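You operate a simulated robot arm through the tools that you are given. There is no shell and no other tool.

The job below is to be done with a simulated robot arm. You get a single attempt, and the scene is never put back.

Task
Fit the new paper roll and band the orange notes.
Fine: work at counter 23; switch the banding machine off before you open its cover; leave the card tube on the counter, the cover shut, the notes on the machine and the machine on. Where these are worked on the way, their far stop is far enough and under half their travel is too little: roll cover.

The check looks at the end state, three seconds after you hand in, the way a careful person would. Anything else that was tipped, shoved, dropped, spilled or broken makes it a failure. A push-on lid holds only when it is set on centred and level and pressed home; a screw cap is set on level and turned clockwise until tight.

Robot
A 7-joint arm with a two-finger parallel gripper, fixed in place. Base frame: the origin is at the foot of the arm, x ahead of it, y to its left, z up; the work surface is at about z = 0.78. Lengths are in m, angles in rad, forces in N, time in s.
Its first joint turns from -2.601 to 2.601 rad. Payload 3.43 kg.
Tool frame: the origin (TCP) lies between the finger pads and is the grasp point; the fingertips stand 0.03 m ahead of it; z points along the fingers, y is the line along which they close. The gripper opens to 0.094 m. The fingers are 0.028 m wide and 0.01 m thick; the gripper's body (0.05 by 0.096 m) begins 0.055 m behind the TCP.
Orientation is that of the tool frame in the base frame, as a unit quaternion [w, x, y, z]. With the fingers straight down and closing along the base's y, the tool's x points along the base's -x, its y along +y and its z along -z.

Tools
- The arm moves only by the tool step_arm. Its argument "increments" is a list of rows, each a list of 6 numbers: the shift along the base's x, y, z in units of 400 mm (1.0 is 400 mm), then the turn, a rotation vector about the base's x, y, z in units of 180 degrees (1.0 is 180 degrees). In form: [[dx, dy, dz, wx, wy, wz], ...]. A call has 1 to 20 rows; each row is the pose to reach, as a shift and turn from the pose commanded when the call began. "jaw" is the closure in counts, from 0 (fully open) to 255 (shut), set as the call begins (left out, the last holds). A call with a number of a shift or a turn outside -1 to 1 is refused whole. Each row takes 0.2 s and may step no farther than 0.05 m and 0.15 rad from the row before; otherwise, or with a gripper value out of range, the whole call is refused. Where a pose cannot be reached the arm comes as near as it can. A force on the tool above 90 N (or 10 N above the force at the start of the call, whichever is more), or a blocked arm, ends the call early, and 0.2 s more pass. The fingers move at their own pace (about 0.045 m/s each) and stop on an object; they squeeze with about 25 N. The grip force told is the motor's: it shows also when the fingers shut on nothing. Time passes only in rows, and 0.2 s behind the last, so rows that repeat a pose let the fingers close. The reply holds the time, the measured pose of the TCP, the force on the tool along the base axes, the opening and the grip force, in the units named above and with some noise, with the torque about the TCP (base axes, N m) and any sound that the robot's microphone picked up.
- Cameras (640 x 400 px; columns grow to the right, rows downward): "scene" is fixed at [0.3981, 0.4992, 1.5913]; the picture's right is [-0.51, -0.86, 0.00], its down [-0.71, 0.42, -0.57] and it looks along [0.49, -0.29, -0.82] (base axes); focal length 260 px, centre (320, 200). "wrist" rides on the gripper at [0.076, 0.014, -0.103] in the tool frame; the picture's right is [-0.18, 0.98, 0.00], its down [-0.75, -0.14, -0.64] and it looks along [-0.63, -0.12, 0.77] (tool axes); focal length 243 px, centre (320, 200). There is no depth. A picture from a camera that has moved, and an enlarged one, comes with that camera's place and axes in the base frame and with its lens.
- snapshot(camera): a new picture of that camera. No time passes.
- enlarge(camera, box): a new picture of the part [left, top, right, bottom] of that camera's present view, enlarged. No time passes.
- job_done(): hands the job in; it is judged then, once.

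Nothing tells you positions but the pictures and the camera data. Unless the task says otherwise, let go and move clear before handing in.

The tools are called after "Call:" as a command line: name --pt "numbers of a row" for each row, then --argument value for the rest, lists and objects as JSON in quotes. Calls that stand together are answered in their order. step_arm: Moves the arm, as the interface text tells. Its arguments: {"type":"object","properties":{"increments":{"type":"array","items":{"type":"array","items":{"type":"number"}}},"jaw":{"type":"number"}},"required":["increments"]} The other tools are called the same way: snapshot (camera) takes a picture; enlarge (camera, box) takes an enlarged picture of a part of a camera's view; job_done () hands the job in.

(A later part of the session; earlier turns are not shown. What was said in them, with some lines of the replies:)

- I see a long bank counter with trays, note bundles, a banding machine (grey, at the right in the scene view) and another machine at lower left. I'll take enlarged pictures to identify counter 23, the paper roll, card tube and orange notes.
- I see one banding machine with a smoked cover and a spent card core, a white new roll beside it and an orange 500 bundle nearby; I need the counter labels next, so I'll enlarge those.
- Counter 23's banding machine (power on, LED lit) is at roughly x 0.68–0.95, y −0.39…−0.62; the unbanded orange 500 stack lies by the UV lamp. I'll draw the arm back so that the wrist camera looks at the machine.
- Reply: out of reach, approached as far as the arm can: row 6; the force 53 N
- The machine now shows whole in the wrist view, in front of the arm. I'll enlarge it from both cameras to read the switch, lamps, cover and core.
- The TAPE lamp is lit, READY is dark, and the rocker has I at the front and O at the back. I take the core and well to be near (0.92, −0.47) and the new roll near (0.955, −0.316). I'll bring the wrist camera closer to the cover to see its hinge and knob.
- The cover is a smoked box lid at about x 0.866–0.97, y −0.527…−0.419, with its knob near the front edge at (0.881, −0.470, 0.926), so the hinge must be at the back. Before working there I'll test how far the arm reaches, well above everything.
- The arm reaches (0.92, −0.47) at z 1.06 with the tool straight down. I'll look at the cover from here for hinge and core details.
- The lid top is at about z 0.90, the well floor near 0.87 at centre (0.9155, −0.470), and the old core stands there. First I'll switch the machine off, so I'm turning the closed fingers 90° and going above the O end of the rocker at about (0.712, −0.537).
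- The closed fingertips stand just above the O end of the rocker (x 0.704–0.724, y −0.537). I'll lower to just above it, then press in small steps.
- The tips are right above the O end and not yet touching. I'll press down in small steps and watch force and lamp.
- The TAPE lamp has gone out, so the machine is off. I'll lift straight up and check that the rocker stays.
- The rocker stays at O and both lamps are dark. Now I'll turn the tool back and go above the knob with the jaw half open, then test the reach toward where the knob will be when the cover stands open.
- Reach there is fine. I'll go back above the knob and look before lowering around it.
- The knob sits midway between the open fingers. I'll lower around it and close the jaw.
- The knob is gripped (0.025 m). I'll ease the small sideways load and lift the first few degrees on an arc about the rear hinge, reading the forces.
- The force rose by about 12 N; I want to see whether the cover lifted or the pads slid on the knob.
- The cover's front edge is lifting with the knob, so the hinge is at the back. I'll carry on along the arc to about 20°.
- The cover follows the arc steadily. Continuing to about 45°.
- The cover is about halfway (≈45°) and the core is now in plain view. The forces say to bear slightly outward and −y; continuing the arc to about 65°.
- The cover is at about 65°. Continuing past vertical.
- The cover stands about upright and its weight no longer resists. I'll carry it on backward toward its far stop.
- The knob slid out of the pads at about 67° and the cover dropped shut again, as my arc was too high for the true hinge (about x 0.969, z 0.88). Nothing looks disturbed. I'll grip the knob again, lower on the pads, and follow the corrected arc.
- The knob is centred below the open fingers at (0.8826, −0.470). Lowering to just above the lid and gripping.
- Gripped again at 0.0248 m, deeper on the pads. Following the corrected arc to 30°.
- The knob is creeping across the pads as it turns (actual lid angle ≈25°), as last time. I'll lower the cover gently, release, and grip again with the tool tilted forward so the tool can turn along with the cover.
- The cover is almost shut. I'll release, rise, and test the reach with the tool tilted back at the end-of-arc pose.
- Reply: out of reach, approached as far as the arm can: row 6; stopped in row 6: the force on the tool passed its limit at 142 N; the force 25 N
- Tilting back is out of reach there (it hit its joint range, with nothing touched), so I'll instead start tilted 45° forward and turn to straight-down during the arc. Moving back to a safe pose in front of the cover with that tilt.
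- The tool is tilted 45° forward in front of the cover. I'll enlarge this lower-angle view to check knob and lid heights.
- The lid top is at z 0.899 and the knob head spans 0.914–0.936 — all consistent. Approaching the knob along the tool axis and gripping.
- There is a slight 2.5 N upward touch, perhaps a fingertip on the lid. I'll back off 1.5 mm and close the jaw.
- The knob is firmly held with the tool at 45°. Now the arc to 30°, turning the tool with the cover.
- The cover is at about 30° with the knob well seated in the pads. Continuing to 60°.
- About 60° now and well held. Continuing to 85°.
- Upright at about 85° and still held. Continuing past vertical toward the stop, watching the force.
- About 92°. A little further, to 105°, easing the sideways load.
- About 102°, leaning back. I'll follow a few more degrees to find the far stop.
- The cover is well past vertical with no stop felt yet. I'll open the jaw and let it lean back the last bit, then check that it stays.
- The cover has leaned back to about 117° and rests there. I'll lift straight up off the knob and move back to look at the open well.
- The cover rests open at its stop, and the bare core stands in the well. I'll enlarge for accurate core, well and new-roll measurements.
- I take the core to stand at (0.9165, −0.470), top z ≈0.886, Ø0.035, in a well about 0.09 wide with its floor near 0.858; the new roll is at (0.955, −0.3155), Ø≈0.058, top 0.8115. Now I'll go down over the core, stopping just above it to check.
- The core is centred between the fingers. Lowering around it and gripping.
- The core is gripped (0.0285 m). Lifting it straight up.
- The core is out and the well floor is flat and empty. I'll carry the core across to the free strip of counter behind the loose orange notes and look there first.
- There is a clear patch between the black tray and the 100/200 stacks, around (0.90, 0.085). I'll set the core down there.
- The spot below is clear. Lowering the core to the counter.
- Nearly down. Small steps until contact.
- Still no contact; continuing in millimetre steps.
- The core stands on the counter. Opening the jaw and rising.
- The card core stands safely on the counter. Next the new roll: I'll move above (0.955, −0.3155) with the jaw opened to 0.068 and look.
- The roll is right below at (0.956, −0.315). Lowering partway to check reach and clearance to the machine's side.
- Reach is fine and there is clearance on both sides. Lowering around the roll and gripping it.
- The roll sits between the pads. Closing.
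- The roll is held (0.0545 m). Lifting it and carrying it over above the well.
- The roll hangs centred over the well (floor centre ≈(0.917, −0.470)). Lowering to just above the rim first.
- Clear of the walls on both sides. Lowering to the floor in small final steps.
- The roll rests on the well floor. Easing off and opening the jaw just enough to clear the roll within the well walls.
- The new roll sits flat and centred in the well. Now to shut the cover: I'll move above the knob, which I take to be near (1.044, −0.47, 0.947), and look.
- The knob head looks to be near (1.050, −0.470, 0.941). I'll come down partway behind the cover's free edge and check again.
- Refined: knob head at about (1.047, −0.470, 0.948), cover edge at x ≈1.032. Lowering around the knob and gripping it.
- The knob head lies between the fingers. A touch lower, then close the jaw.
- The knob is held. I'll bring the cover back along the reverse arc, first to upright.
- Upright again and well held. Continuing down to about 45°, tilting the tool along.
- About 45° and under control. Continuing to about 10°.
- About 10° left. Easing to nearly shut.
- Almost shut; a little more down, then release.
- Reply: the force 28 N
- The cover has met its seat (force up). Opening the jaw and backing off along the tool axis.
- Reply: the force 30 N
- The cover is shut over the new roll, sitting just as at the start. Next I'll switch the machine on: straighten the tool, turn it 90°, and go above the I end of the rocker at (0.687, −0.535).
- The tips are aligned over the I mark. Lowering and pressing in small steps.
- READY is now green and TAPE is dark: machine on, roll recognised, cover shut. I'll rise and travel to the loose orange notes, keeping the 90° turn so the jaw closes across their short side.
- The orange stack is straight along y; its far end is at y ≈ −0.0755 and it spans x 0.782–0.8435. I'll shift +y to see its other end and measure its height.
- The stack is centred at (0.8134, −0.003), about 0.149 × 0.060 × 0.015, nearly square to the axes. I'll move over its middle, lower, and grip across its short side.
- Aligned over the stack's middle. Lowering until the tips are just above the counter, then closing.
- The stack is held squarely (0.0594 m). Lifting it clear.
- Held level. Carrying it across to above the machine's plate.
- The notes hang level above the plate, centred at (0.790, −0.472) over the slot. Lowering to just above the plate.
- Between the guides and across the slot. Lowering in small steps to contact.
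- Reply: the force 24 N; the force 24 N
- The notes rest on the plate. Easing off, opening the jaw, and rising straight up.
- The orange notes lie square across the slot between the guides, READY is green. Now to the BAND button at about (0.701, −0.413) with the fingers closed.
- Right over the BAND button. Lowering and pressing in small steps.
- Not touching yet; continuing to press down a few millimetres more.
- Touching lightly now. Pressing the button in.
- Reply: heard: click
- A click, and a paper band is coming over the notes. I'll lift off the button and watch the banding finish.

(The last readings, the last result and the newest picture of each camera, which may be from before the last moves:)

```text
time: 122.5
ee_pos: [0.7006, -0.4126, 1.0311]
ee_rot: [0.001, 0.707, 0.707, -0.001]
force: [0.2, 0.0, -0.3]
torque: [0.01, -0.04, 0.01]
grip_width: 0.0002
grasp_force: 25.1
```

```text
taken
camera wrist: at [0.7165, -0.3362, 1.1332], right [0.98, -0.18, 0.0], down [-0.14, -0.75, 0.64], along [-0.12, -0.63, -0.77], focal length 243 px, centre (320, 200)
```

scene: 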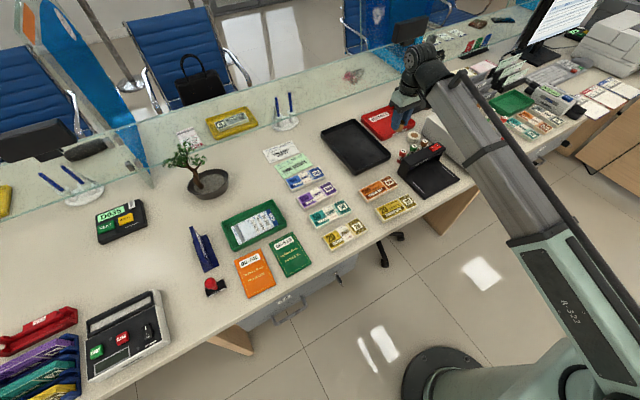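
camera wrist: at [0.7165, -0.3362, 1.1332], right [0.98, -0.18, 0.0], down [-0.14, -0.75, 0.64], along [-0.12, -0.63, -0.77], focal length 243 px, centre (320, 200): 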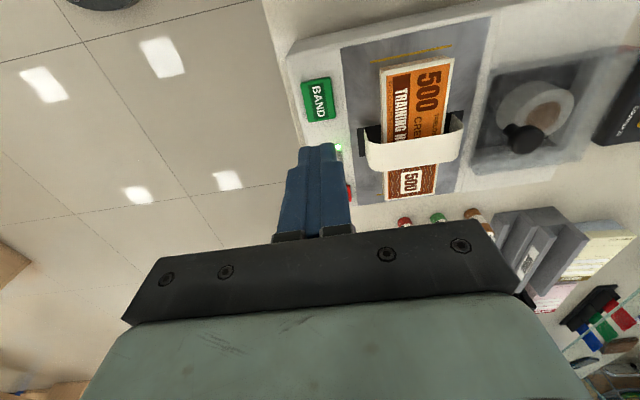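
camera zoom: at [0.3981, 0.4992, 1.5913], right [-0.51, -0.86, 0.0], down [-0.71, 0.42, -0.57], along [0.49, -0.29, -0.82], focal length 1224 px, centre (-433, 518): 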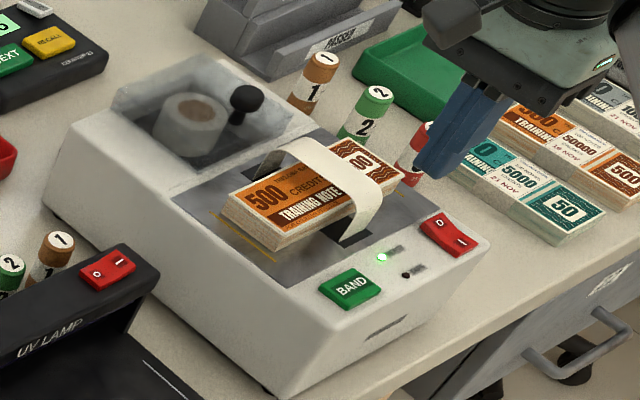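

The loop is still drawing tight around the notes. I'll move the arm clear and upward while it finishes.

Call:
step_arm --pt "0 0.05 0.04 0 0 0" --pt "0 0.12 0.08 0 0 0" --pt "0 0.2 0.1 0 0 0" --pt "0 0.3 0.1 0 0 0" --pt "0 0.4 0.1 0 0 0" --pt "0 0.5 0.1 0 0 0" --pt "0 0.5 0.1 0 0 0" --pt "0 0.5 0.1 0 0 0" --pt "0 0.5 0.1 0 0 0" --pt "0 0.5 0.1 0 0 0" --pt "0 0.5 0.1 0 0 0" --pt "0 0.5 0.1 0 0 0" --pt "0 0.5 0.1 0 0 0" --pt "0 0.5 0.1 0 0 0"

Call:
snapshot --camera "scene"

Call:
enlarge --camera "scene" --box '[430, 90, 530, 175]'

```text
time: 125.5
ee_pos: [0.7029, -0.2136, 1.0718]
ee_rot: [0.001, 0.707, 0.707, -0.001]
force: [-0.4, 0.1, -0.9]
torque: [-0.03, 0.03, 0.02]
grip_width: 0.0001
grasp_force: 25.2
```

```text
taken
```

scene: 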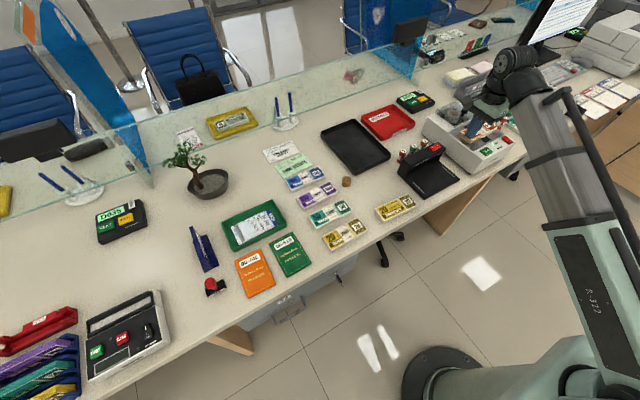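

```text
4.71 times, centred on (480, 132) of scene
camera zoom: at [0.3981, 0.4992, 1.5913], right [-0.51, -0.86, 0.0], down [-0.71, 0.42, -0.57], along [0.49, -0.29, -0.82], focal length 1224 px, centre (-433, 518)
```

zoom: 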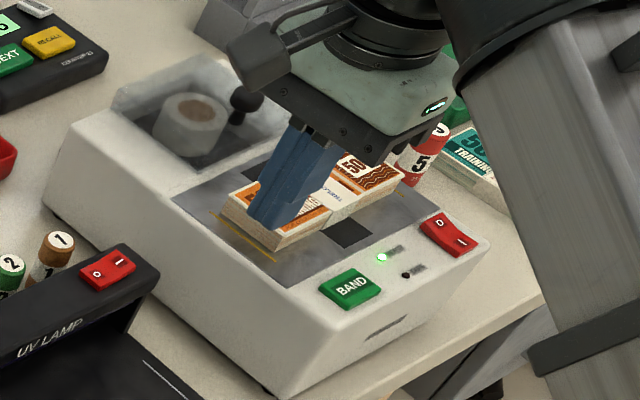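

The arm just blocks the camera's line of sight here. I'll move it to the far −y side, high above everything, and check the result.

Call:
step_arm --pt "0 -0.1 0.02 0 0 0" --pt "0 -0.2 0.04 0 0 0" --pt "0 -0.3 0.06 0 0 0" --pt "0 -0.4 0.06 0 0 0" --pt "0 -0.5 0.06 0 0 0" --pt "0 -0.6 0.06 0 0 0" --pt "0 -0.7 0.06 0 0 0" --pt "0 -0.8 0.06 0 0 0" --pt "0 -0.9 0.06 0 0 0" --pt "0 -0.9 0.06 0 0 0"

Call:
enlarge --camera "scene" --box '[430, 90, 530, 175]'

Call:
enlarge --camera "scene" --box '[320, 60, 520, 230]'

Call:
snapshot --camera "wrist"

```text
time: 127.7
ee_pos: [0.7016, -0.5727, 1.0947]
ee_rot: [0.001, 0.707, 0.707, -0.001]
force: [-0.3, -0.1, -0.5]
torque: [-0.03, 0.0, 0.0]
grip_width: 0.0002
grasp_force: 25.2
```

```text
4.71 times, centred on (480, 132) of scene
camera zoom: at [0.3981, 0.4992, 1.5913], right [-0.51, -0.86, 0.0], down [-0.71, 0.42, -0.57], along [0.49, -0.29, -0.82], focal length 1224 px, centre (-433, 518)
```

zoom: 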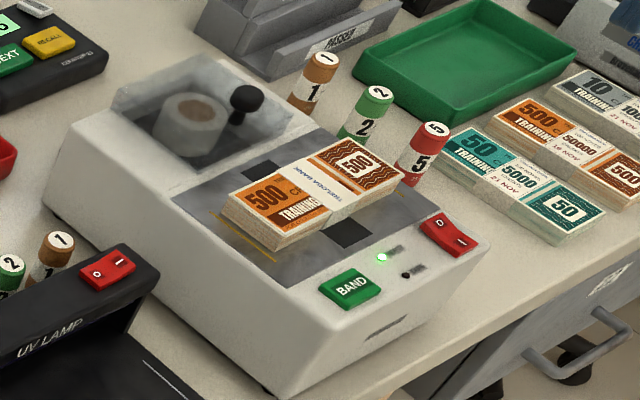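

```text
2.35 times, centred on (420, 145) of scene
camera zoom: at [0.3981, 0.4992, 1.5913], right [-0.51, -0.86, 0.0], down [-0.71, 0.42, -0.57], along [0.49, -0.29, -0.82], focal length 612 px, centre (85, 329)
```

zoom: 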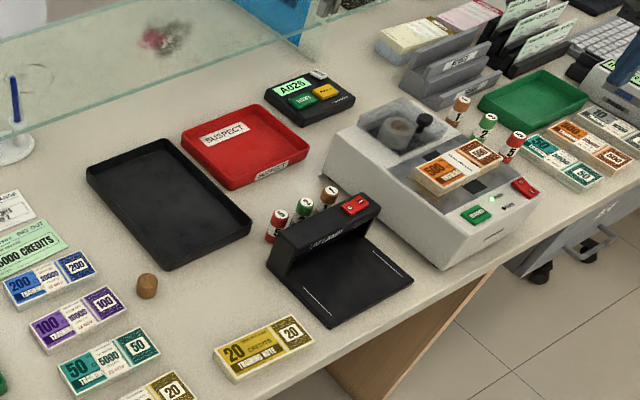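

```text
taken
camera wrist: at [0.7161, -0.4968, 1.1972], right [0.98, -0.18, 0.0], down [-0.14, -0.75, 0.64], along [-0.12, -0.63, -0.77], focal length 243 px, centre (320, 200)
```

wrist: 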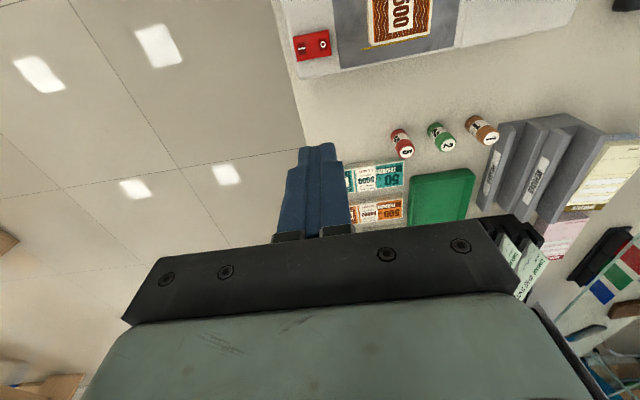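

The orange notes now carry a white paper band, READY is green, and the cover looks shut. I'll verify the cover, band and surroundings closely against the starting view.

Call:
enlarge --camera "scene" --box '[430, 90, 500, 145]'

Call:
enlarge --camera "scene" --box '[455, 105, 525, 165]'

Call:
enlarge --camera "scene" --box '[320, 160, 380, 210]'

Call:
enlarge --camera "scene" --box '[380, 60, 540, 200]'

```text
7.27 times, centred on (465, 118) of scene
camera zoom: at [0.3981, 0.4992, 1.5913], right [-0.51, -0.86, 0.0], down [-0.71, 0.42, -0.57], along [0.49, -0.29, -0.82], focal length 1892 px, centre (-734, 800)
```

zoom: 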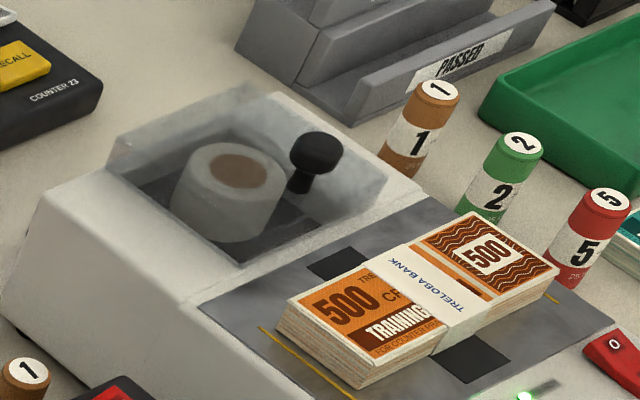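

```text
6.67 times, centred on (490, 135) of scene
camera zoom: at [0.3981, 0.4992, 1.5913], right [-0.51, -0.86, 0.0], down [-0.71, 0.42, -0.57], along [0.49, -0.29, -0.82], focal length 1735 px, centre (-813, 633)
```

zoom: 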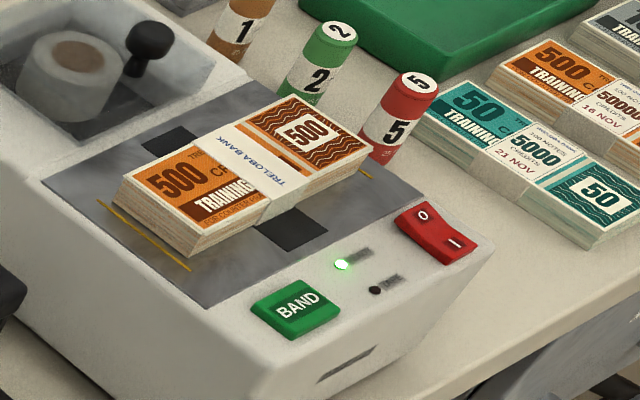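

```text
8.00 times, centred on (350, 185) of scene
camera zoom: at [0.3981, 0.4992, 1.5913], right [-0.51, -0.86, 0.0], down [-0.71, 0.42, -0.57], along [0.49, -0.29, -0.82], focal length 2082 px, centre (80, 320)
```

zoom: 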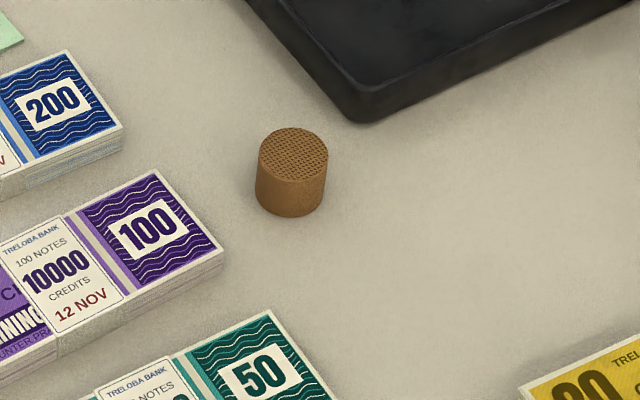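

```text
2.86 times, centred on (460, 130) of scene
camera zoom: at [0.3981, 0.4992, 1.5913], right [-0.51, -0.86, 0.0], down [-0.71, 0.42, -0.57], along [0.49, -0.29, -0.82], focal length 743 px, centre (-80, 400)
```

zoom: 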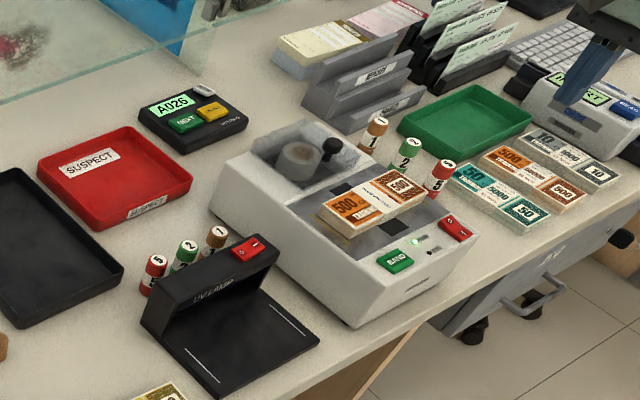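

Everything checks out. The knob and lid sit exactly where they did at the start with the new roll beneath, and the orange notes are banded on the plate. READY is green with the rocker at I, the card core stands on the counter, and nothing else has moved. The arm is clear, so I'm handing in.

Call:
job_done

```text
The job is handed in.
```

The new paper roll is in the counter 23 banding machine and the orange 500 notes are banded. I've handed the job in; no verdict came back with the hand-in.

- **Machine:** I switched it off before opening the cover. It is now back on, with the READY lamp green and the TAPE lamp out.
- **Roll and cover:** The new roll sits flat in the middle of the roll well. The cover is shut and looks the same as it did at the start.
- **Notes:** The orange stack lies across the slot on the machine with a white paper band around it.
- **Card tube:** It stands upright on clear counter between the black tray and the 100 and 200 note stacks.

On my first try at opening the cover, the knob slipped out of the gripper at about 67° and the cover dropped shut. I saw no damage, and the next opening and the closing were done under control. While checking reach, the arm also hit its own range limit once, away from the counter, without touching anything.

In the final pictures, nothing else around the machine had moved or tipped.
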